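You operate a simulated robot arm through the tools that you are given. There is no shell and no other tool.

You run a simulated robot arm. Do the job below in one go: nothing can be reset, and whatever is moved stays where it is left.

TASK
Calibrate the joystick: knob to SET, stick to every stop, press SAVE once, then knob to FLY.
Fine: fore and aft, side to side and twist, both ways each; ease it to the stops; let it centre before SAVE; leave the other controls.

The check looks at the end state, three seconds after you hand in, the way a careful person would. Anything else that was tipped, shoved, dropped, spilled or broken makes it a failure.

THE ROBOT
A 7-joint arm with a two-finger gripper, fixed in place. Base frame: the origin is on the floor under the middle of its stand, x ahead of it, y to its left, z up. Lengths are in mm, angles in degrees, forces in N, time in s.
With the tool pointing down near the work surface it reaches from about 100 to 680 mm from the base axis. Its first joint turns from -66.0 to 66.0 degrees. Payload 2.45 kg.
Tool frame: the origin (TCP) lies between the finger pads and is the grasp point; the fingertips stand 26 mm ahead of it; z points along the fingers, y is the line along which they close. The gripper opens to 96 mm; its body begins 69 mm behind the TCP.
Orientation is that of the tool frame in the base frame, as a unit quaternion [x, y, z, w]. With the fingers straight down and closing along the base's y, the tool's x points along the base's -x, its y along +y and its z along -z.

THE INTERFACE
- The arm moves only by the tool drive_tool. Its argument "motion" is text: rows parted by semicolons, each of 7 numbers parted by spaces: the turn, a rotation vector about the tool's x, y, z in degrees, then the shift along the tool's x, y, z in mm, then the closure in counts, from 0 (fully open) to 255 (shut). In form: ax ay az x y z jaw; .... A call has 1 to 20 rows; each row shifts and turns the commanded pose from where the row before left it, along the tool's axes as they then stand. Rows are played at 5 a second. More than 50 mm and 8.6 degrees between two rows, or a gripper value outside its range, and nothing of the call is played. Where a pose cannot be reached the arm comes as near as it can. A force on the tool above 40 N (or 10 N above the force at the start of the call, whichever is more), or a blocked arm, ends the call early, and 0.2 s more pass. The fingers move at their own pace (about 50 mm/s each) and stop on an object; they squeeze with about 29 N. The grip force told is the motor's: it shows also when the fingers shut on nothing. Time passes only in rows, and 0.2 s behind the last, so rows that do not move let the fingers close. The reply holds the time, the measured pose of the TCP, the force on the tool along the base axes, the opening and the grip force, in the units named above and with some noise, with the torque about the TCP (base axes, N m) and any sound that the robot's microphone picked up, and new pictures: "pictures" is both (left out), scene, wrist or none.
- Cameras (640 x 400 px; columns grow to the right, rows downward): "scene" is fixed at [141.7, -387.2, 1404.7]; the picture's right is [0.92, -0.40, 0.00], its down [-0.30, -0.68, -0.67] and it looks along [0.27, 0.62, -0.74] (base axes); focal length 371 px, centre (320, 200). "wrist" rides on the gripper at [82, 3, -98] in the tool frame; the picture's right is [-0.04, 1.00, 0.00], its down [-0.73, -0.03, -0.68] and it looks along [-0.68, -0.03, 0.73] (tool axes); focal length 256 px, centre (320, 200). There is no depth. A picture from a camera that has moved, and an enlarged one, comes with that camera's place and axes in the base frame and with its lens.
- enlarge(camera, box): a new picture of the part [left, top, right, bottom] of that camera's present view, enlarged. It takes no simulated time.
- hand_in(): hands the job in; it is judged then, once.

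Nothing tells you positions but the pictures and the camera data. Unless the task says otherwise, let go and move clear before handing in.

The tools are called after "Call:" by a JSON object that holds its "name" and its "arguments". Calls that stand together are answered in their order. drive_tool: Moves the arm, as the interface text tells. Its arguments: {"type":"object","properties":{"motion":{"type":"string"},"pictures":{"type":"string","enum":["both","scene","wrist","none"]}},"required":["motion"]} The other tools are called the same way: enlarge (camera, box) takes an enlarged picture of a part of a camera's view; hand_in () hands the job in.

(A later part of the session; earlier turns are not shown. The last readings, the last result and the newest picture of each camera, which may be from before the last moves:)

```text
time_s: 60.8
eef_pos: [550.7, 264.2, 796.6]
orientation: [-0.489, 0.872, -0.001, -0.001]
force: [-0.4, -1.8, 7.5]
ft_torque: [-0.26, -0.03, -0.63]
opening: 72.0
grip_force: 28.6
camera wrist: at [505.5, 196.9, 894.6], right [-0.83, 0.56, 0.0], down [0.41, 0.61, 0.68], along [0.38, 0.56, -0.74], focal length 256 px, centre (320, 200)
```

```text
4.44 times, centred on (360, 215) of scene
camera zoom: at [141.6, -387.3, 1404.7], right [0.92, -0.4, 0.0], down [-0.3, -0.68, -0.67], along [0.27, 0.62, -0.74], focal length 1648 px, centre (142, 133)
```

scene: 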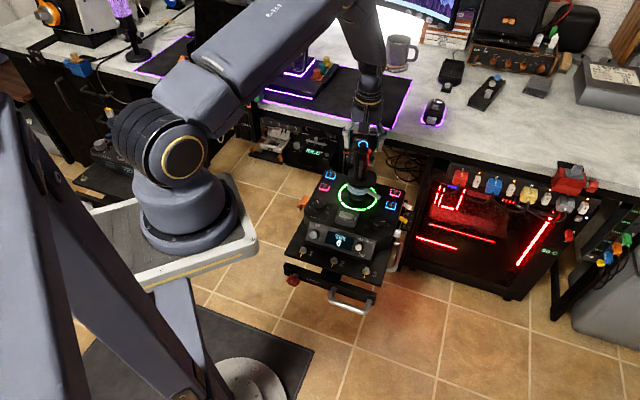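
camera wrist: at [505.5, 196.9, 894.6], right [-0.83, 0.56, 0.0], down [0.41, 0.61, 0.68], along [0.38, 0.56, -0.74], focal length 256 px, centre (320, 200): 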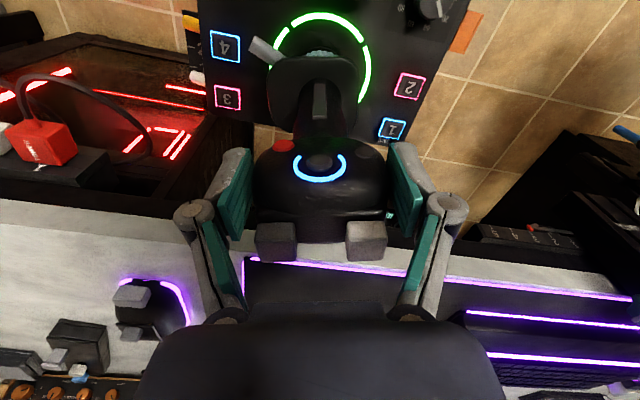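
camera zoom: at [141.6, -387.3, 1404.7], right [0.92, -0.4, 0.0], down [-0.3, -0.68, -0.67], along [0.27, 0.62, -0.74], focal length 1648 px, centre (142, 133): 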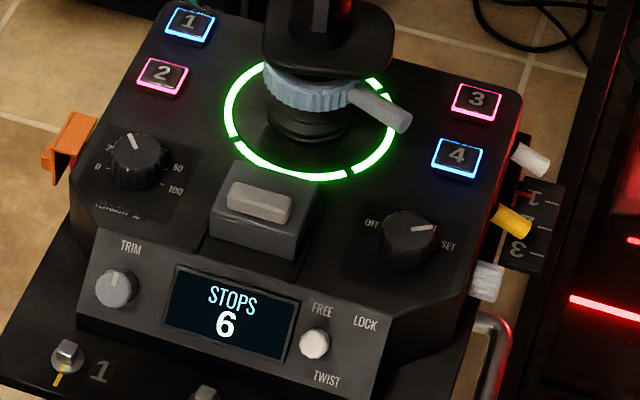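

"STOPS 6": all six stops recorded. I'll return the twist to centre, release gently and lift straight off the head.

Call:
{"name": "drive_tool", "arguments": {"motion": "0 0 1.5 0 0.34 0 110; 0 0 2 0 0.45 0 110; 0 0 2 0 0.45 0 110; 0 0 2 0 0.45 0 110; 0 0 2 0 0.45 0 110; 0 0 2 0 0.45 0 110; 0 0 2 0 0.45 0 110; 0 0 0 0 0 0 110; 0 0 0 0 0 0 110; 0 0 0 0 0 0 90; 0 0 0 0 0 0 60; 0 0 0 0 0 0 30; 0 0 0 0 0 0 0; 0 0 0 0 0 0 0", "pictures": "both"}}

```text
time_s: 63.8
eef_pos: [548.1, 266.4, 796.6]
orientation: [-0.384, 0.924, 0.0, 0.0]
force: [0.1, -0.2, -0.2]
ft_torque: [0.0, 0.0, 0.0]
opening: 95.6
grip_force: 0.1
camera wrist: at [488.3, 211.9, 894.7], right [-0.68, 0.73, 0.0], down [0.54, 0.5, 0.68], along [0.5, 0.46, -0.73], focal length 256 px, centre (320, 200)
```

scene: 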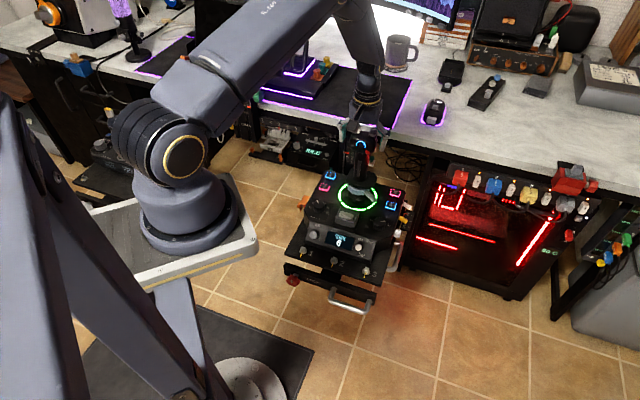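
wrist: 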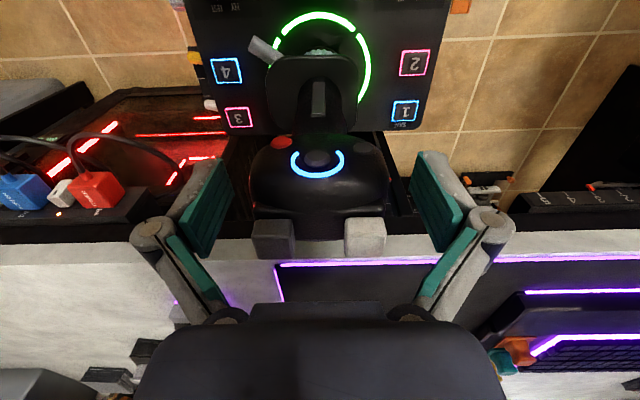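

Released with the stick centred. I'll lift clear, close the fingers, and move left to view the SAVE button.

Call:
{"name": "drive_tool", "arguments": {"motion": "0 0 0 0 0 -16 0; 0 0 0 0 0 -16 0; 0 0 0 0 0 -16 0; 0 0 0 0 0 -16 0; 0 0 0 0 0 -16 0; 0 0 0 0 0 -15 0; 0 0 0 0 29 0 100; 0 0 0 0 29 0 255; 0 0 0 0 29 0 255; 0 0 0 0 28 0 255; 0 0 0 0 0 30 255; 0 0 0 0 0 30 255; 0 0 0 0 0 30 255; 0 0 0 0 0 30 255; 0 0 0 0 0 30 255; 0 0 0 0 0 0 255", "pictures": "both"}}

```text
time_s: 67.2
eef_pos: [467.0, 348.3, 741.0]
orientation: [-0.384, 0.924, -0.001, 0.0]
force: [-1.2, 0.1, 0.1]
ft_torque: [0.0, 0.0, 0.01]
opening: 0.0
grip_force: 28.4
camera wrist: at [407.2, 292.5, 839.9], right [-0.68, 0.73, 0.0], down [0.54, 0.5, 0.68], along [0.5, 0.46, -0.73], focal length 256 px, centre (320, 200)
```

scene: 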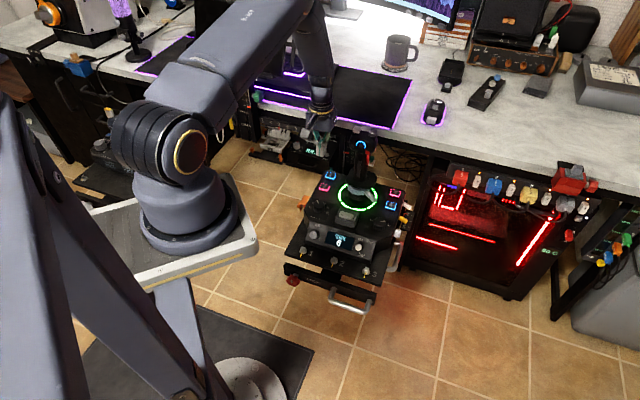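
wrist: 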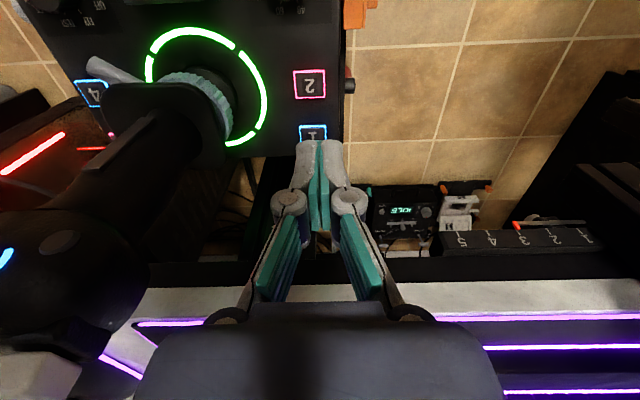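

The closed fingers hide SAVE, so I'll shift 45 mm further left to see it next to them.

Call:
{"name": "drive_tool", "arguments": {"motion": "0 0 0 0 22 0 255; 0 0 0 0 23 0 255; 0 0 0 0 0 0 255", "pictures": "wrist"}}

```text
time_s: 68.0
eef_pos: [435.9, 380.5, 741.6]
orientation: [-0.383, 0.924, -0.001, 0.0]
force: [-0.5, 0.0, -0.6]
ft_torque: [-0.03, 0.01, 0.0]
opening: 0.1
grip_force: 28.4
camera wrist: at [374.7, 325.3, 839.6], right [-0.68, 0.73, 0.0], down [0.54, 0.5, 0.68], along [0.5, 0.46, -0.73], focal length 256 px, centre (320, 200)
```

wrist: 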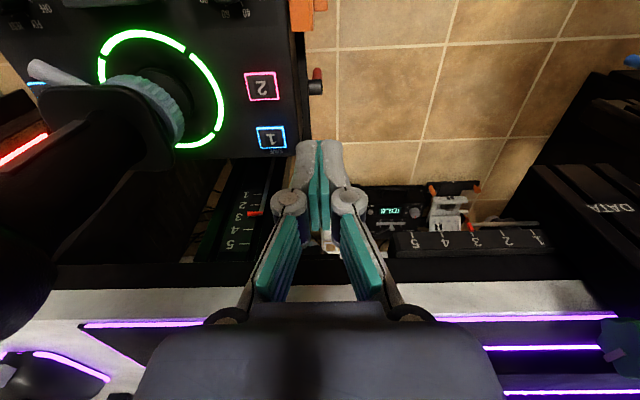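

Call:
{"name": "enlarge", "arguments": {"camera": "wrist", "box": [220, 60, 340, 180]}}

Call:
{"name": "enlarge", "arguments": {"camera": "scene", "box": [310, 160, 360, 200]}}

```text
3.33 times, centred on (280, 120) of wrist
camera zoom: at [374.7, 325.3, 839.6], right [-0.68, 0.73, 0.0], down [0.54, 0.5, 0.68], along [0.5, 0.46, -0.73], focal length 853 px, centre (453, 467)
```

zoom: 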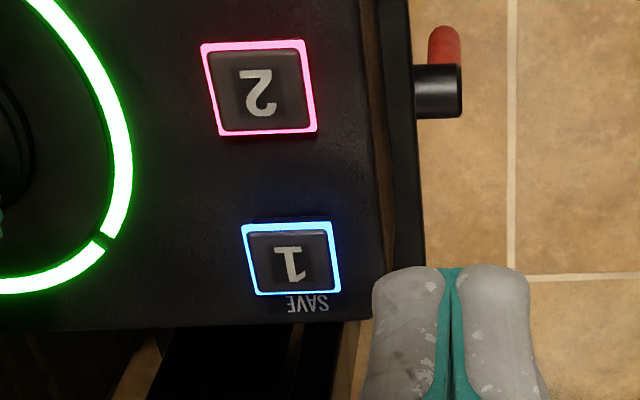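

```text
10.00 times, centred on (335, 180) of scene
camera zoom: at [141.7, -387.2, 1404.7], right [0.92, -0.4, 0.0], down [-0.3, -0.68, -0.67], along [0.27, 0.62, -0.74], focal length 3707 px, centre (170, 400)
```

zoom: 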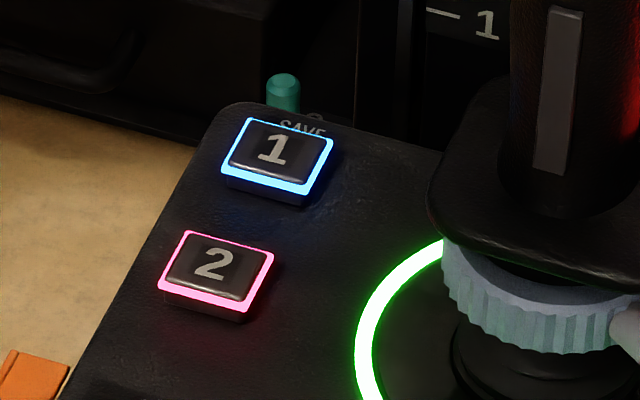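

SAVE (button 1) is centred at about (516, 382), cap top near z = 584. I'll move above it and descend partway to check alignment.

Call:
{"name": "drive_tool", "arguments": {"motion": "0 0 0 -14.4 -13.9 0 255; 0 0 0 -14.4 -13.9 0 255; 0 0 0 -14.4 -13.9 0 255; 0 0 0 -14.5 -14 0 255; 0 0 0 0 0 25 255; 0 0 0 0 0 25 255; 0 0 0 0 0 25 255; 0 0 0 0 0 15 255; 0 0 0 0 0 0 255", "pictures": "both"}}

```text
time_s: 70.0
eef_pos: [515.2, 381.2, 651.3]
orientation: [-0.384, 0.923, 0.0, -0.001]
force: [-0.2, 0.3, 0.3]
ft_torque: [0.01, 0.04, -0.01]
opening: 0.0
grip_force: 28.5
camera wrist: at [455.5, 326.4, 749.4], right [-0.68, 0.73, 0.0], down [0.54, 0.5, 0.68], along [0.5, 0.46, -0.73], focal length 256 px, centre (320, 200)
```

scene: 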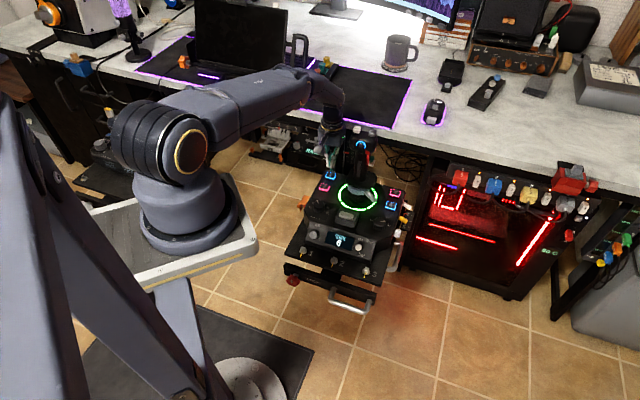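
wrist: 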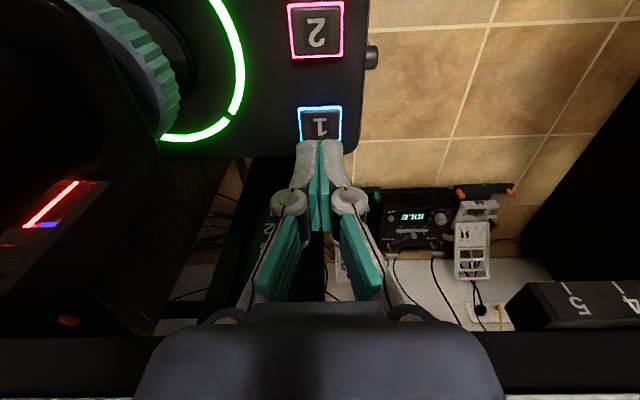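

Call:
{"name": "enlarge", "arguments": {"camera": "wrist", "box": [260, 80, 380, 160]}}

Call:
{"name": "enlarge", "arguments": {"camera": "scene", "box": [300, 120, 370, 200]}}

```text
5.00 times, centred on (320, 120) of wrist
camera zoom: at [455.5, 326.4, 749.4], right [-0.68, 0.73, 0.0], down [0.54, 0.5, 0.68], along [0.5, 0.46, -0.73], focal length 1280 px, centre (320, 600)
```

zoom: 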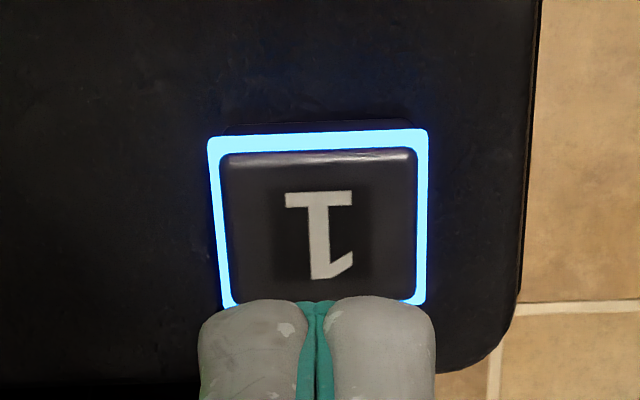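

```text
5.00 times, centred on (335, 160) of scene
camera zoom: at [141.7, -387.2, 1404.7], right [0.92, -0.4, 0.0], down [-0.3, -0.68, -0.67], along [0.27, 0.62, -0.74], focal length 1854 px, centre (245, 400)
```

zoom: 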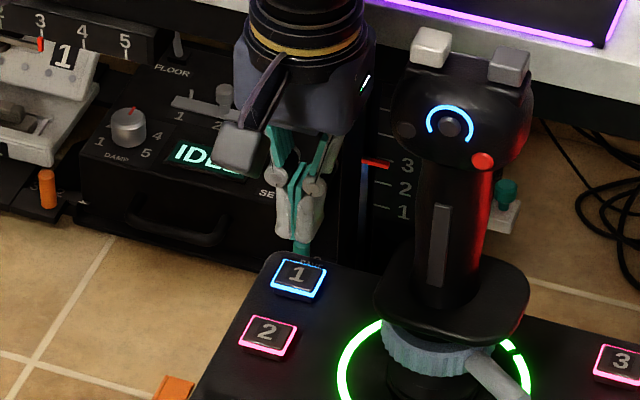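

Aligned within about 2 mm. I'll correct that and descend to just above the cap.

Call:
{"name": "drive_tool", "arguments": {"motion": "0 0 0 -2 -0.3 10 255; 0 0 0 0 0 10 255; 0 0 0 0 0 8 255; 0 0 0 0 0 5 255; 0 0 0 0 0 0 255", "pictures": "both"}}

```text
time_s: 71.2
eef_pos: [510.7, 375.5, 623.7]
orientation: [-0.384, 0.923, 0.0, 0.0]
force: [0.6, -0.9, 0.5]
ft_torque: [0.01, 0.0, 0.01]
opening: 0.0
grip_force: 28.5
out of reach, approached as far as the arm can: row 2, 4
camera wrist: at [451.3, 321.7, 722.1], right [-0.68, 0.73, 0.0], down [0.54, 0.5, 0.68], along [0.5, 0.46, -0.73], focal length 256 px, centre (320, 200)
```

scene: 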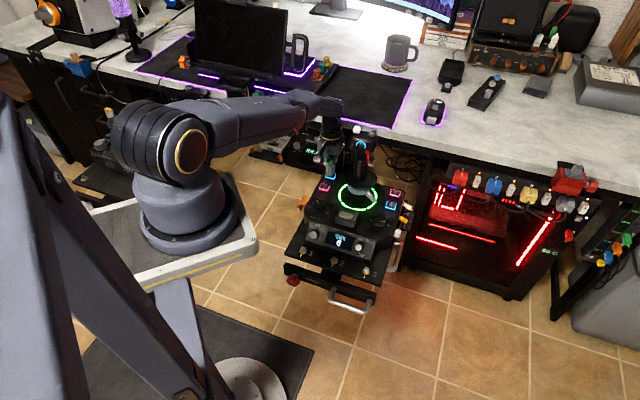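
wrist: 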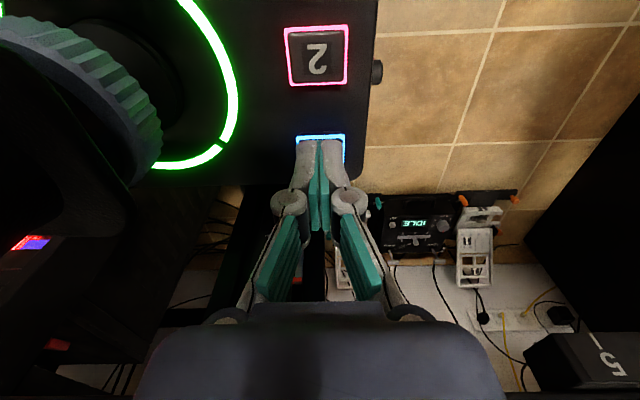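

The arm can't quite reach SAVE with the tool vertical. I'll rise, tip the tool 20° so the fingers point outward, and come down again.

Call:
{"name": "drive_tool", "arguments": {"motion": "0 0 0 0 0 -20 255; 0 0 0 0 0 -20 255; 0 -5 0 0 0 0 255; 0 -5 0 0 0 0 255; 0 -5 0 0 0 0 255; 0 -5 0 0 0 0 255; 0 0 0 0 0 0 255", "pictures": "both"}}

```text
time_s: 72.8
eef_pos: [511.0, 377.9, 663.6]
orientation: [-0.378, 0.909, 0.068, 0.16]
force: [0.0, 0.1, 0.3]
ft_torque: [-0.03, 0.02, 0.01]
opening: 0.0
grip_force: 28.6
camera wrist: at [431.0, 301.8, 727.9], right [-0.68, 0.73, 0.01], down [0.34, 0.3, 0.89], along [0.65, 0.61, -0.46], focal length 256 px, centre (320, 200)
```

scene: 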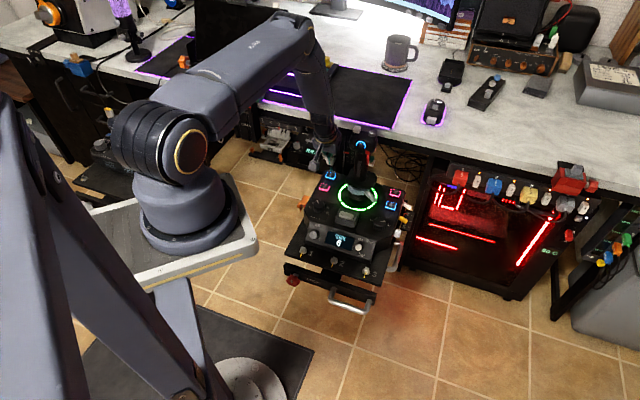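
wrist: 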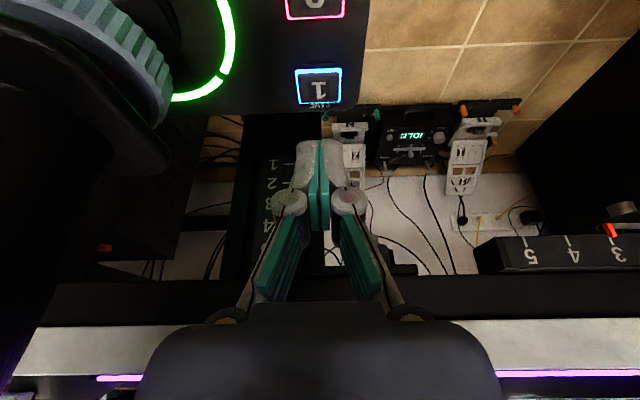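

Call:
{"name": "enlarge", "arguments": {"camera": "wrist", "box": [260, 50, 380, 130]}}

```text
5.00 times, centred on (320, 90) of wrist
camera zoom: at [431.0, 301.8, 727.9], right [-0.68, 0.73, 0.01], down [0.34, 0.3, 0.89], along [0.65, 0.61, -0.46], focal length 1280 px, centre (320, 750)
```

zoom: 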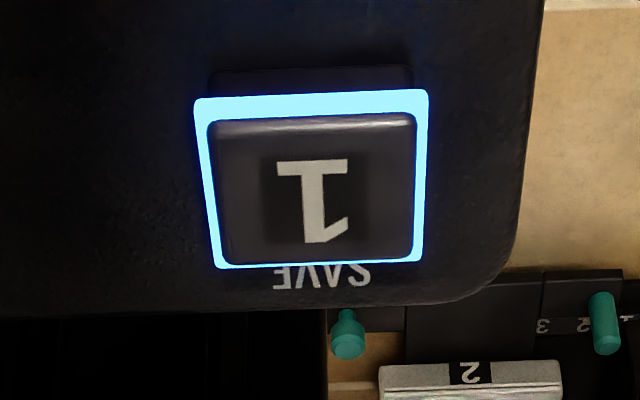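

Tilted 20° and in reach. SAVE's cap centre is at (516.4, 382.4), z about 582. Moving forward 8 mm and down to about 8 mm above it.

Call:
{"name": "drive_tool", "arguments": {"motion": "0 0 0 -7.9 -0.3 2.87 255; 0 0 0 5.13 0 14.1 255; 0 0 0 5.13 0 14.1 255; 0 0 0 5.13 0 14.1 255; 0 0 0 0 0 0 255", "pictures": "both"}}

```text
time_s: 74.0
eef_pos: [516.9, 382.4, 617.8]
orientation: [-0.376, 0.91, 0.066, 0.16]
force: [0.1, 0.9, -0.1]
ft_torque: [0.0, -0.01, 0.02]
opening: 0.0
grip_force: 28.6
camera wrist: at [436.9, 307.8, 682.8], right [-0.68, 0.73, 0.01], down [0.34, 0.3, 0.89], along [0.65, 0.61, -0.46], focal length 256 px, centre (320, 200)
```

scene: 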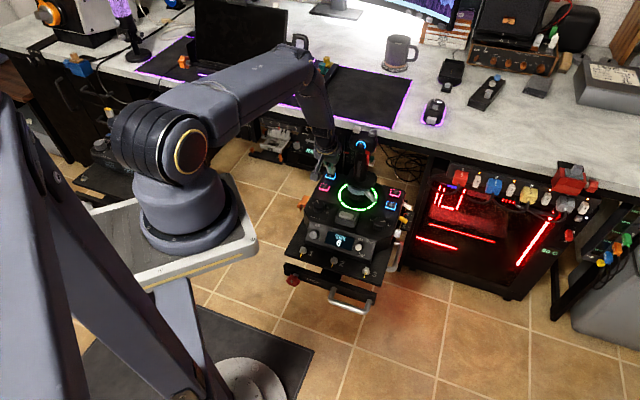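
wrist: 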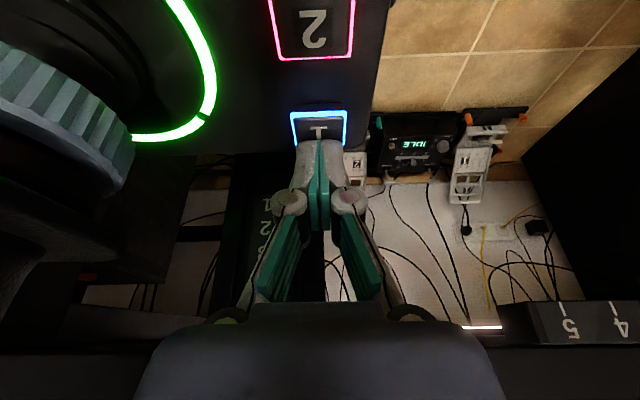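

Call:
{"name": "enlarge", "arguments": {"camera": "wrist", "box": [270, 90, 370, 170]}}

Call:
{"name": "enlarge", "arguments": {"camera": "scene", "box": [300, 120, 380, 200]}}

Call:
{"name": "enlarge", "arguments": {"camera": "scene", "box": [310, 220, 380, 264]}}

```text
5.00 times, centred on (320, 130) of wrist
camera zoom: at [436.9, 307.8, 682.8], right [-0.68, 0.73, 0.01], down [0.34, 0.3, 0.89], along [0.65, 0.61, -0.46], focal length 1280 px, centre (320, 550)
```

zoom: 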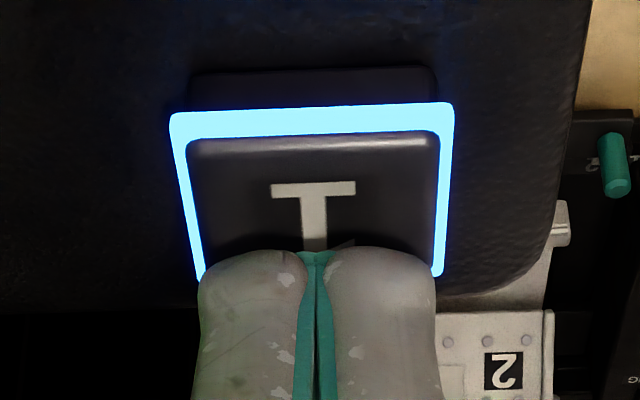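

```text
5.00 times, centred on (340, 160) of scene
camera zoom: at [141.7, -387.2, 1404.7], right [0.92, -0.4, 0.0], down [-0.3, -0.68, -0.67], along [0.27, 0.62, -0.74], focal length 1854 px, centre (220, 400)
```

zoom: 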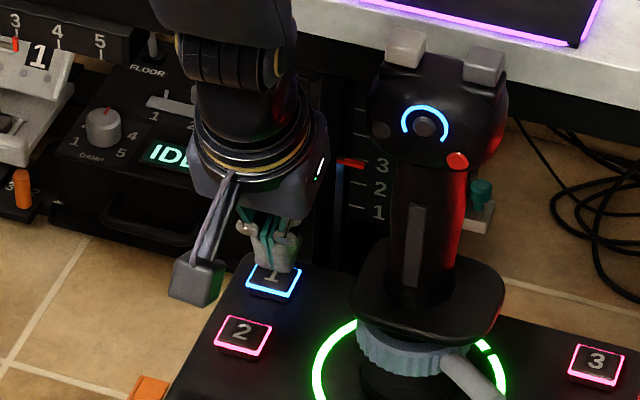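

```text
9.09 times, centred on (345, 242) of scene
camera zoom: at [141.7, -387.2, 1404.7], right [0.92, -0.4, 0.0], down [-0.3, -0.68, -0.67], along [0.27, 0.62, -0.74], focal length 3370 px, centre (93, -182)
```

zoom: 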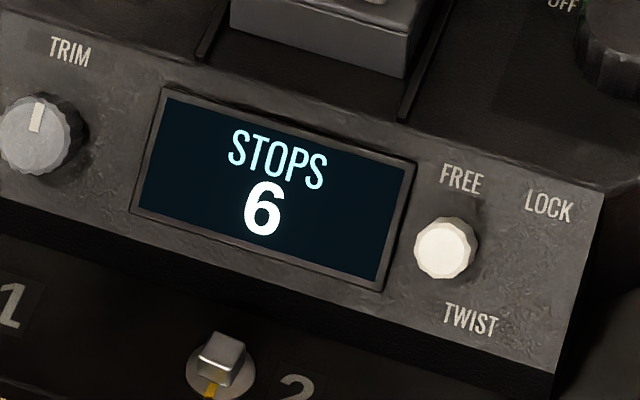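

Fingertips are just above SAVE, the stick is centred, and the display still reads "STOPS 6". I'll ease down onto the button.

Call:
{"name": "drive_tool", "arguments": {"motion": "0 0 0 0.68 0 1.88 255; 0 0 0 0.68 0 1.88 255; 0 0 0 0.51 0 1.41 255; 0 0 0 0 0 0 255", "pictures": "none"}}

```text
time_s: 75.0
eef_pos: [516.4, 382.6, 612.5]
orientation: [-0.377, 0.91, 0.066, 0.16]
force: [0.3, 0.3, 0.7]
ft_torque: [0.0, 0.01, -0.01]
opening: 6.2
grip_force: 28.8
```

The opening now reads 6.2 mm, which I didn't expect. I'll look before going further.

Call:
{"name": "drive_tool", "arguments": {"motion": "0 0 0 0 0 0 255", "pictures": "both"}}

Call:
{"name": "enlarge", "arguments": {"camera": "wrist", "box": [250, 90, 390, 270]}}

Call:
{"name": "enlarge", "arguments": {"camera": "scene", "box": [310, 150, 360, 190]}}

```text
time_s: 75.4
eef_pos: [518.6, 381.9, 612.4]
orientation: [-0.378, 0.909, 0.067, 0.16]
force: [-0.2, 0.9, -0.5]
ft_torque: [-0.05, 0.03, -0.01]
opening: 6.0
grip_force: 28.5
camera wrist: at [437.2, 307.4, 677.8], right [-0.68, 0.73, 0.01], down [0.34, 0.3, 0.89], along [0.65, 0.61, -0.46], focal length 256 px, centre (320, 200)
```

scene: 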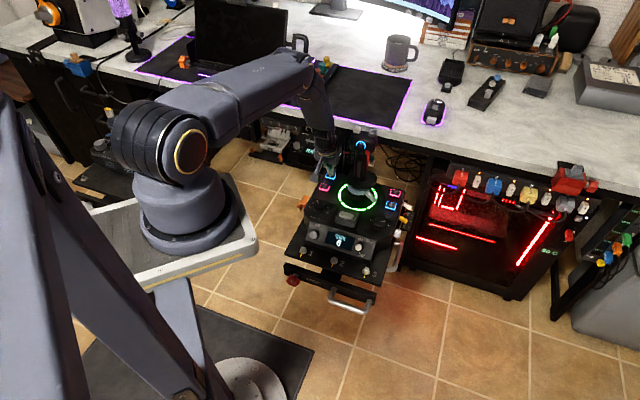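
wrist: 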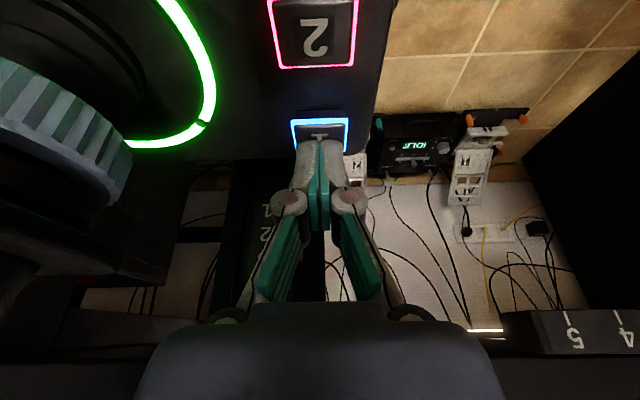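

```text
2.22 times, centred on (320, 180) of wrist
camera zoom: at [437.2, 307.4, 677.8], right [-0.68, 0.73, 0.01], down [0.34, 0.3, 0.89], along [0.65, 0.61, -0.46], focal length 569 px, centre (320, 244)
```

zoom: 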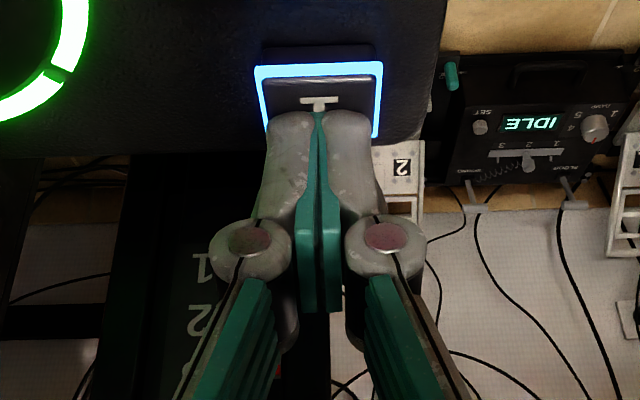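

```text
10.00 times, centred on (335, 170) of scene
camera zoom: at [141.7, -387.2, 1404.7], right [0.92, -0.4, 0.0], down [-0.3, -0.68, -0.67], along [0.27, 0.62, -0.74], focal length 3707 px, centre (170, 500)
```

zoom: 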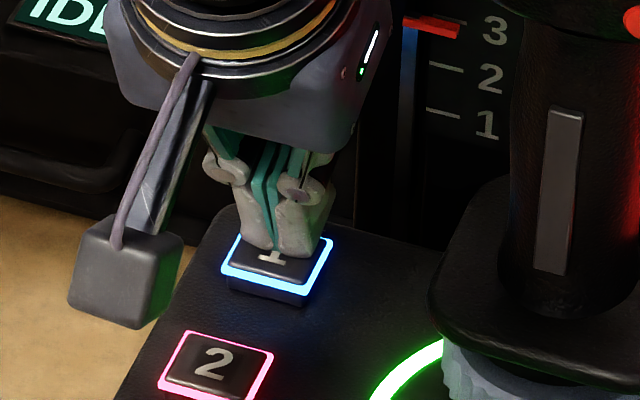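

The tips have reached the cap and splayed slightly, with almost no force yet. I'll press further in 1 mm steps.

Call:
{"name": "drive_tool", "arguments": {"motion": "0 0 0 0.34 0 0.94 255; 0 0 0 0.34 0 0.94 255; 0 0 0 0 0 0 255", "pictures": "both"}}

Call:
{"name": "enlarge", "arguments": {"camera": "scene", "box": [310, 150, 360, 190]}}

Call:
{"name": "enlarge", "arguments": {"camera": "scene", "box": [310, 220, 380, 264]}}

```text
time_s: 76.2
eef_pos: [517.8, 382.1, 611.2]
orientation: [-0.377, 0.91, 0.066, 0.16]
force: [-0.8, -0.3, 1.0]
ft_torque: [-0.02, -0.03, 0.01]
opening: 6.0
grip_force: 28.9
camera wrist: at [437.3, 307.3, 675.8], right [-0.68, 0.73, 0.01], down [0.34, 0.3, 0.89], along [0.65, 0.61, -0.46], focal length 256 px, centre (320, 200)
```

scene: 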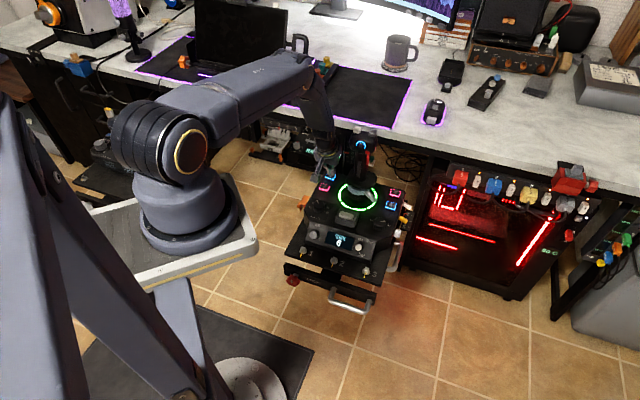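
wrist: 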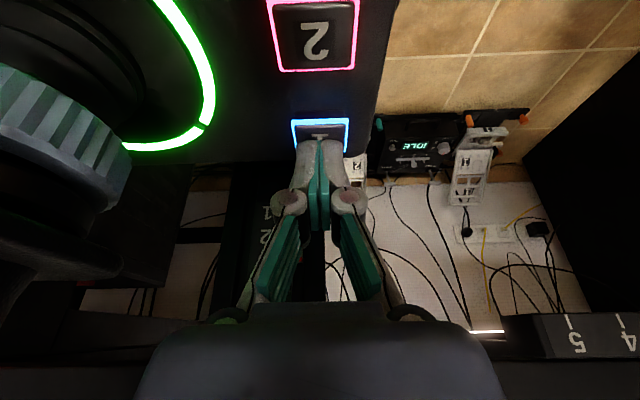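

```text
10.00 times, centred on (335, 170) of scene
camera zoom: at [141.7, -387.2, 1404.7], right [0.92, -0.4, 0.0], down [-0.3, -0.68, -0.67], along [0.27, 0.62, -0.74], focal length 3707 px, centre (170, 500)
```

zoom: 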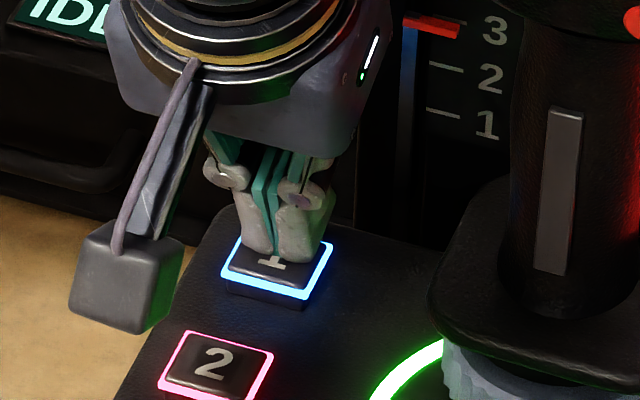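

```text
9.09 times, centred on (345, 242) of scene
camera zoom: at [141.7, -387.2, 1404.7], right [0.92, -0.4, 0.0], down [-0.3, -0.68, -0.67], along [0.27, 0.62, -0.74], focal length 3370 px, centre (93, -182)
```

zoom: 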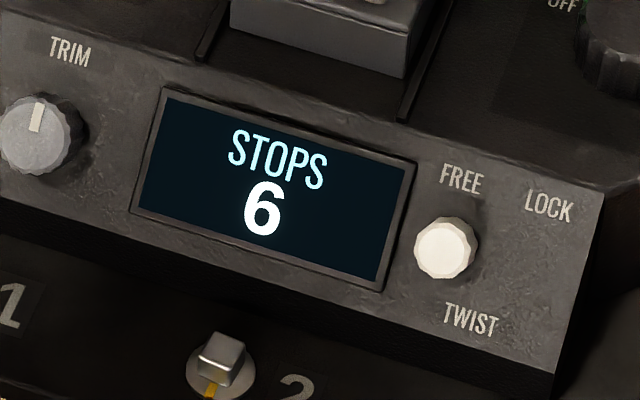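

Call:
{"name": "drive_tool", "arguments": {"motion": "0 0 0 0.34 0 0.94 255; 0 0 0 0.34 0 0.94 255; 0 0 0 0 0 0 255", "pictures": "wrist"}}

Call:
{"name": "enlarge", "arguments": {"camera": "scene", "box": [310, 220, 380, 264]}}

Call:
{"name": "enlarge", "arguments": {"camera": "wrist", "box": [250, 90, 390, 270]}}

```text
time_s: 77.0
eef_pos: [519.0, 382.2, 608.5]
orientation: [-0.378, 0.909, 0.067, 0.16]
force: [0.4, -0.4, 1.0]
ft_torque: [-0.03, 0.0, -0.01]
opening: 6.1
grip_force: 27.9
heard: click
camera wrist: at [437.5, 307.3, 674.3], right [-0.68, 0.73, 0.01], down [0.34, 0.3, 0.89], along [0.65, 0.61, -0.46], focal length 256 px, centre (320, 200)
```

wrist: 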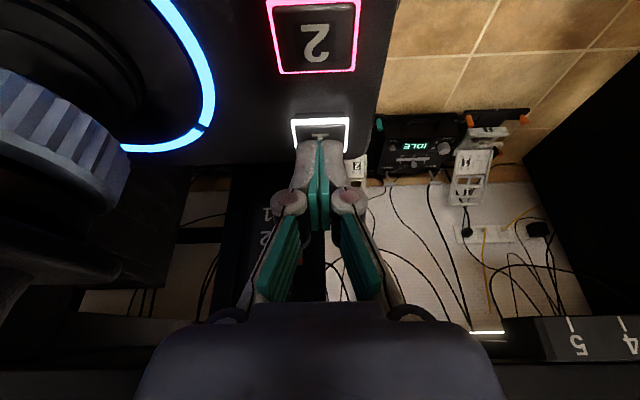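

```text
9.09 times, centred on (345, 242) of scene
camera zoom: at [141.7, -387.2, 1404.7], right [0.92, -0.4, 0.0], down [-0.3, -0.68, -0.67], along [0.27, 0.62, -0.74], focal length 3370 px, centre (93, -182)
```

zoom: 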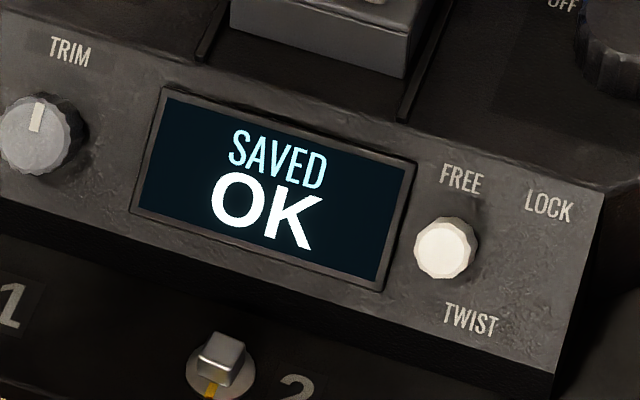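

```text
2.22 times, centred on (320, 180) of wrist
camera zoom: at [437.5, 307.3, 674.3], right [-0.68, 0.73, 0.01], down [0.34, 0.3, 0.89], along [0.65, 0.61, -0.46], focal length 569 px, centre (320, 244)
```

zoom: 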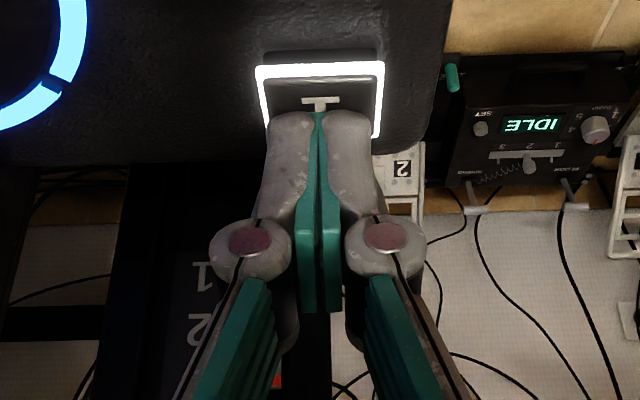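

Click heard, and the display reads "SAVED OK". I'll lift straight off the button in one motion.

Call:
{"name": "drive_tool", "arguments": {"motion": "0 0 0 -5.1 0 -14.1 255; 0 0 0 -6.8 0 -18.8 255; 0 0 0 -6.8 0 -18.8 255; 0 0 0 -6.8 0 -18.8 255; 0 0 0 -6.8 0 -18.8 255; 0 0 0 0 0 0 255", "pictures": "both"}}

Call:
{"name": "enlarge", "arguments": {"camera": "scene", "box": [310, 170, 410, 260]}}

```text
time_s: 78.4
eef_pos: [517.7, 382.3, 704.5]
orientation: [-0.377, 0.91, 0.066, 0.16]
force: [0.4, -1.1, 0.6]
ft_torque: [0.01, 0.01, 0.01]
opening: 0.0
grip_force: 28.5
camera wrist: at [437.5, 306.8, 769.0], right [-0.68, 0.73, 0.01], down [0.34, 0.3, 0.89], along [0.65, 0.61, -0.46], focal length 256 px, centre (320, 200)
```

scene: 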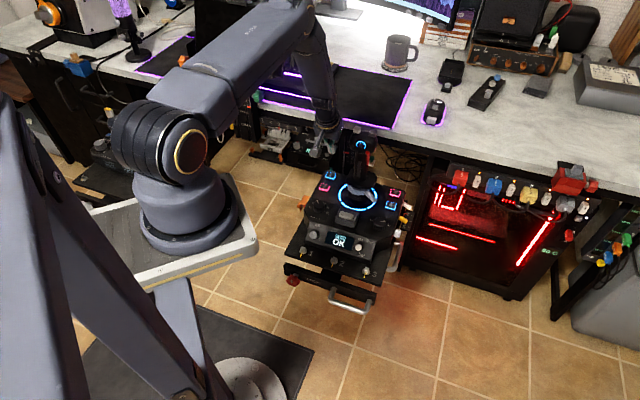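
wrist: 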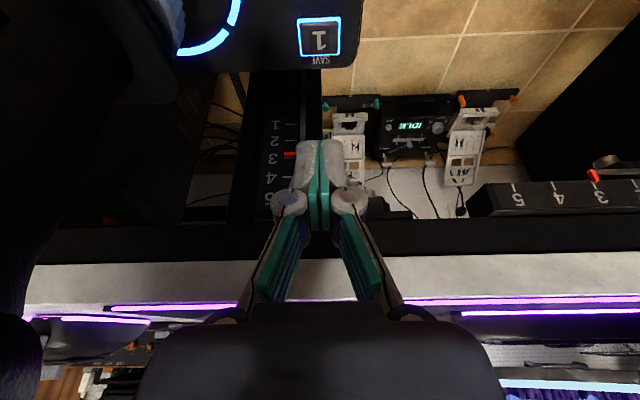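

```text
4.44 times, centred on (360, 215) of scene
camera zoom: at [141.7, -387.2, 1404.7], right [0.92, -0.4, 0.0], down [-0.3, -0.68, -0.67], along [0.27, 0.62, -0.74], focal length 1648 px, centre (142, 133)
```

zoom: 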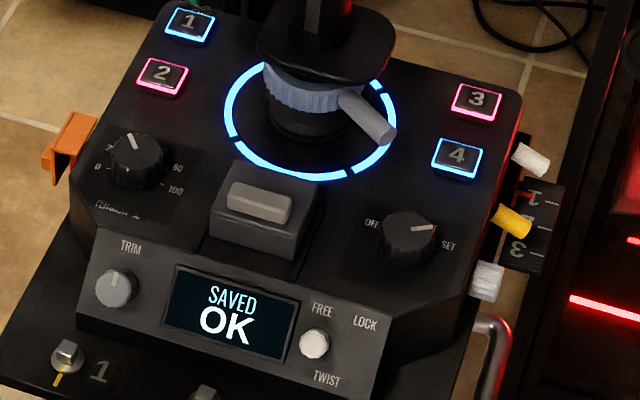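

The save is confirmed and everything else is unchanged. Next is the trip back to the mode knob: I'll bring the tool upright, rise, pass behind the stick on the user side, and check from above.

Call:
{"name": "drive_tool", "arguments": {"motion": "0 5 0 0 0 -5 255; 0 5 0 0 0 -5 255; 0 5 0 0 0 -5 255; 0 5 0 0 0 -5 255; 0 0 0 20 0 -27 255; 0 0 0 20 0 -27 255; 0 0 0 20 0 -27 255; 0 0 0 20 0 -27 255; 0 0 0 25 0 -27 255; 0 0 0 25 0 -27 255; 0 0 0 0 -28 0 255; 0 0 0 0 -28 0 255; 0 0 0 0 -28 0 255; 0 0 0 0 -28 0 255; 0 0 0 0 -28 0 255; 0 0 0 0 -28 0 127; 0 0 0 0 -28 0 127; 0 0 0 0 0 0 127", "pictures": "both"}}

```text
time_s: 82.2
eef_pos: [561.6, 150.0, 885.2]
orientation: [-0.383, 0.924, -0.001, 0.0]
force: [-0.2, 1.2, -0.2]
ft_torque: [0.0, 0.04, -0.01]
opening: 48.1
grip_force: 0.1
camera wrist: at [501.7, 94.9, 984.0], right [-0.68, 0.73, 0.0], down [0.54, 0.5, 0.68], along [0.5, 0.46, -0.73], focal length 256 px, centre (320, 200)
```

scene: 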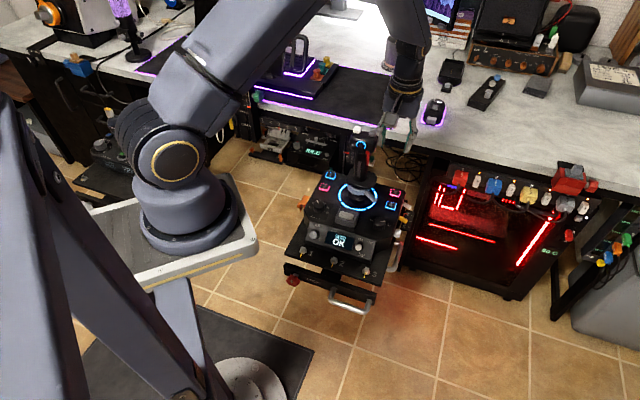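
wrist: 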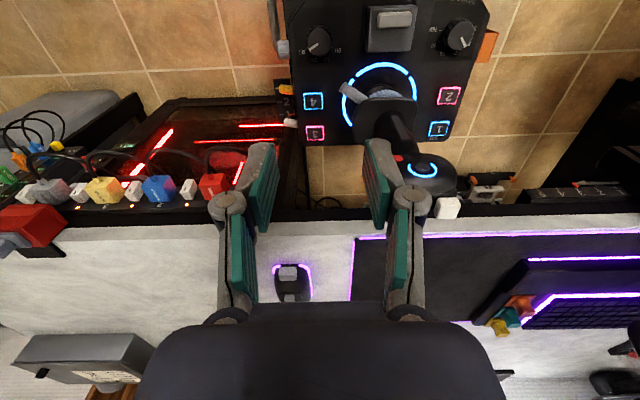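

Call:
{"name": "enlarge", "arguments": {"camera": "wrist", "box": [280, 10, 360, 70]}}

Call:
{"name": "enlarge", "arguments": {"camera": "wrist", "box": [270, 0, 510, 150]}}

```text
6.67 times, centred on (320, 40) of wrist
camera zoom: at [501.7, 94.9, 984.0], right [-0.68, 0.73, 0.0], down [0.54, 0.5, 0.68], along [0.5, 0.46, -0.73], focal length 1707 px, centre (320, 1267)
```

zoom: 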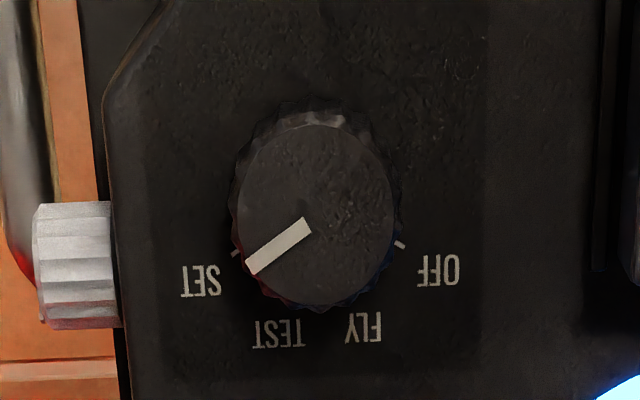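

```text
2.67 times, centred on (390, 75) of wrist
camera zoom: at [501.7, 94.9, 984.0], right [-0.68, 0.73, 0.0], down [0.54, 0.5, 0.68], along [0.5, 0.46, -0.73], focal length 683 px, centre (133, 533)
```

zoom: 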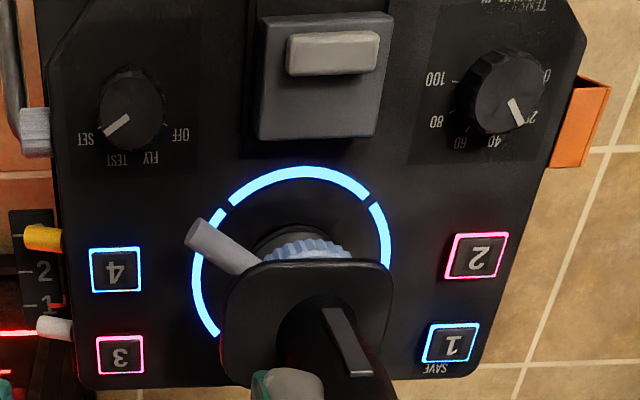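

I'm above the mode knob, which still points at SET; SET to FLY is two detents, about 77° counter-clockwise. I'll yaw the tool first so the turn clears the stick's lever.

Call:
{"name": "drive_tool", "arguments": {"motion": "0 0 8 0 0 0 138; 0 0 8 0 0 0 138; 0 0 8 0 0 0 138; 0 0 8 0 0 0 138; 0 0 8 0 0 0 138; 0 0 8 0 0 0 138; 0 0 8 0 0 0 138; 0 0 8 0 0 0 138; 0 0 8 0 0 0 138; 0 0 8 0 0 0 138; 0 0 0 0 -5 30 138; 0 0 0 0 0 35 138; 0 0 0 0 0 35 138; 0 0 0 0 0 35 138; 0 0 0 0 0 35 138; 0 0 0 0 0 35 138; 0 0 0 0 0 20 138; 0 0 0 0 0 0 138", "pictures": "both"}}

```text
time_s: 86.0
eef_pos: [558.6, 144.3, 660.3]
orientation: [0.301, 0.954, 0.0, 0.0]
force: [0.5, -0.6, 0.0]
ft_torque: [0.0, 0.01, 0.03]
opening: 44.0
grip_force: 0.1
camera wrist: at [493.5, 196.0, 759.4], right [0.61, 0.8, 0.0], down [0.58, -0.44, 0.68], along [0.54, -0.41, -0.73], focal length 256 px, centre (320, 200)
```

scene: 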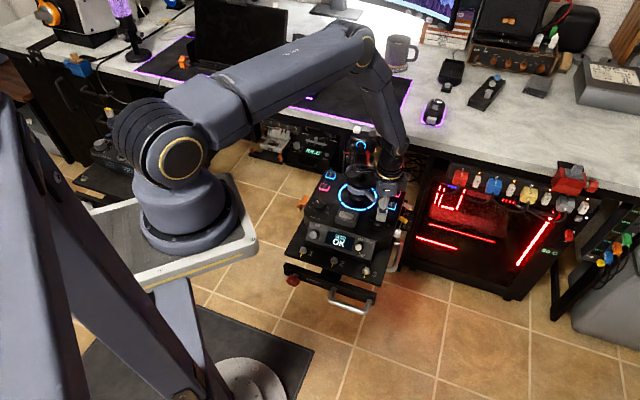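
wrist: 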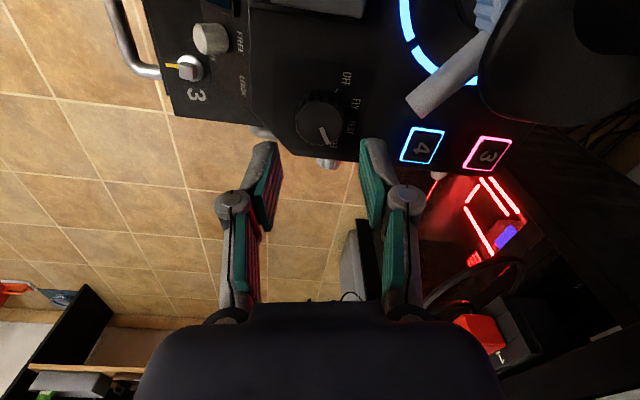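

Call:
{"name": "enlarge", "arguments": {"camera": "wrist", "box": [260, 80, 380, 160]}}

```text
5.00 times, centred on (320, 120) of wrist
camera zoom: at [493.5, 196.0, 759.4], right [0.61, 0.8, 0.0], down [0.58, -0.44, 0.68], along [0.54, -0.41, -0.73], focal length 1280 px, centre (320, 600)
```

zoom: 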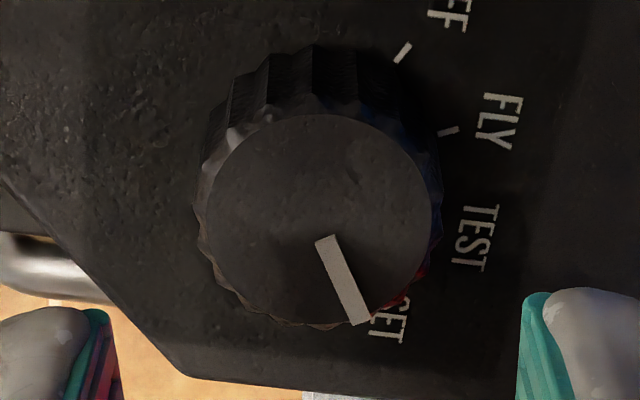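

The knob is within 1 mm of the tool axis and the detent spacing measures 40°. Descending around it, then closing.

Call:
{"name": "drive_tool", "arguments": {"motion": "0 0 0 -0.9 -0.8 12 138; 0 0 0 0 0 14 138; 0 0 0 0 0 14 138; 0 0 0 0 0 0 138", "pictures": "wrist"}}

Call:
{"name": "enlarge", "arguments": {"camera": "wrist", "box": [240, 100, 400, 220]}}

```text
time_s: 87.0
eef_pos: [558.6, 144.2, 621.1]
orientation: [0.301, 0.954, -0.001, -0.001]
force: [-0.7, -0.8, 0.1]
ft_torque: [0.03, 0.03, -0.02]
opening: 44.0
grip_force: 0.1
camera wrist: at [493.5, 194.1, 719.4], right [0.61, 0.8, 0.0], down [0.58, -0.44, 0.68], along [0.54, -0.41, -0.73], focal length 256 px, centre (320, 200)
```

wrist: 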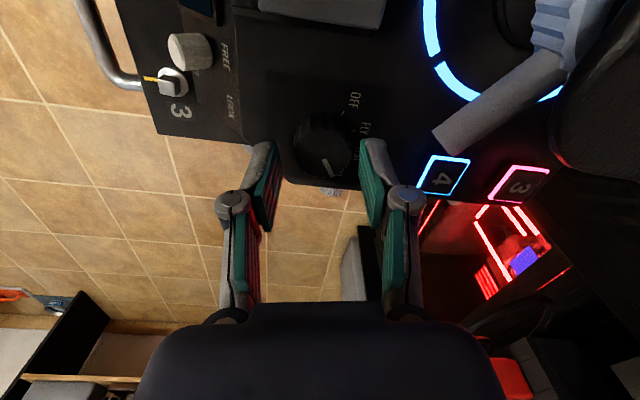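

```text
3.33 times, centred on (320, 160) of wrist
camera zoom: at [493.5, 194.1, 719.4], right [0.61, 0.8, 0.0], down [0.58, -0.44, 0.68], along [0.54, -0.41, -0.73], focal length 853 px, centre (320, 333)
```

zoom: 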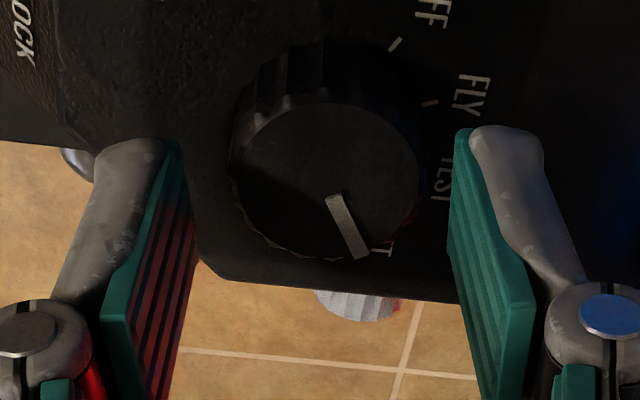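

Call:
{"name": "drive_tool", "arguments": {"motion": "0 0 0 0 0.3 9 138; 0 0 0 0 0 8 138; 0 0 0 0 0 0 138; 0 0 0 0 0 0 155; 0 0 0 0 0 0 190; 0 0 0 0 0 0 190; 0 0 0 0 0 0 190", "pictures": "wrist"}}

```text
time_s: 88.6
eef_pos: [560.1, 145.3, 602.8]
orientation: [0.3, 0.954, 0.0, 0.0]
force: [3.1, 4.7, -3.8]
ft_torque: [0.04, -0.3, -0.03]
opening: 33.1
grip_force: 45.3
camera wrist: at [493.9, 195.2, 702.3], right [0.6, 0.8, 0.0], down [0.58, -0.44, 0.68], along [0.54, -0.41, -0.73], focal length 256 px, centre (320, 200)
```

wrist: 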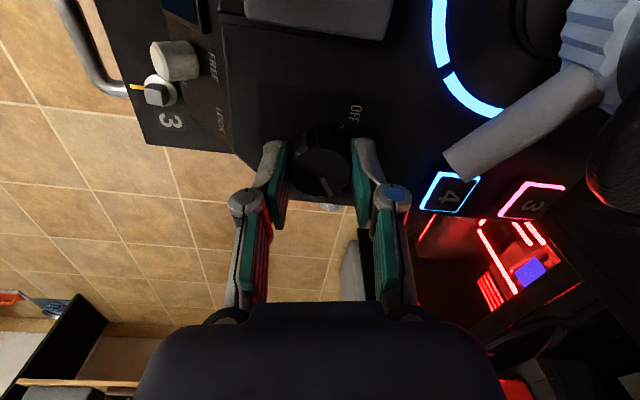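

Knob gripped cleanly at 33 mm. Turning it counter-clockwise, first half.

Call:
{"name": "drive_tool", "arguments": {"motion": "0 0 -6 0 0 0 190; 0 0 -6 0 0 0 190; 0 0 -6 0 0 0 190; 0 0 -6 0 0 0 190; 0 0 -6 0 0 0 190; 0 0 -6 0 0 0 190; 0 0 -4 0 0 0 190; 0 0 0 0 0 0 190", "pictures": "wrist"}}

```text
time_s: 90.4
eef_pos: [558.1, 146.6, 603.4]
orientation: [-0.045, 0.999, 0.001, 0.0]
force: [4.3, 20.7, -4.4]
ft_torque: [0.4, 0.03, 0.01]
opening: 33.2
grip_force: 44.6
camera wrist: at [477.4, 141.8, 702.3], right [-0.05, 1.0, 0.0], down [0.73, 0.04, 0.68], along [0.68, 0.03, -0.73], focal length 256 px, centre (320, 200)
```

wrist: 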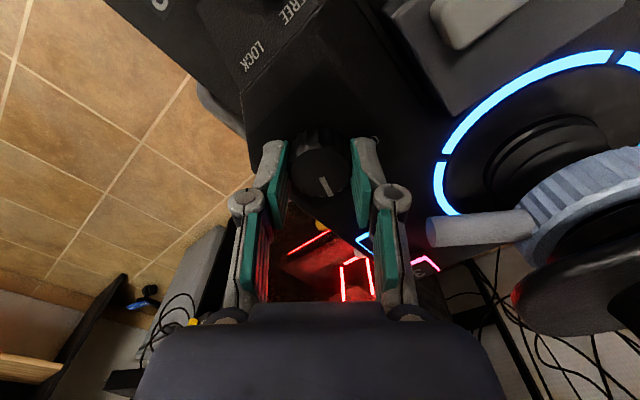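

There's a 20 N side load along base y, so I'll ease the tool 1 mm that way and then finish the turn.

Call:
{"name": "drive_tool", "arguments": {"motion": "0 0 0 0 1.2 0 190; 0 0 0 0 0 0 190", "pictures": "none"}}

Call:
{"name": "drive_tool", "arguments": {"motion": "0 0 -6 0 0 0 190; 0 0 -6 0 0 0 190; 0 0 -6 0 0 0 190; 0 0 -6 0 0 0 190; 0 0 0 0 0 0 190", "pictures": "wrist"}}

```text
time_s: 91.0
eef_pos: [558.1, 146.7, 604.2]
orientation: [-0.045, 0.999, 0.0, 0.0]
force: [5.6, 16.3, -2.7]
ft_torque: [0.47, 0.15, 0.02]
opening: 32.8
grip_force: 44.9
```

```text
time_s: 92.2
eef_pos: [559.3, 146.4, 603.3]
orientation: [-0.252, 0.968, 0.0, 0.0]
force: [2.8, 16.3, -1.7]
ft_torque: [0.66, -0.41, 0.01]
opening: 32.8
grip_force: 45.1
camera wrist: at [486.0, 109.4, 702.3], right [-0.45, 0.89, 0.0], down [0.66, 0.33, 0.68], along [0.61, 0.31, -0.73], focal length 256 px, centre (320, 200)
```

wrist: 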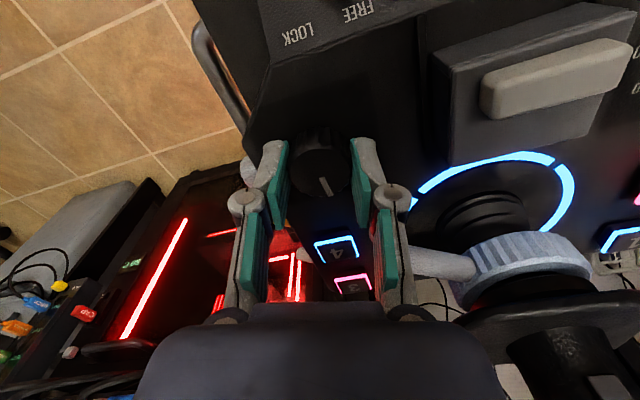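

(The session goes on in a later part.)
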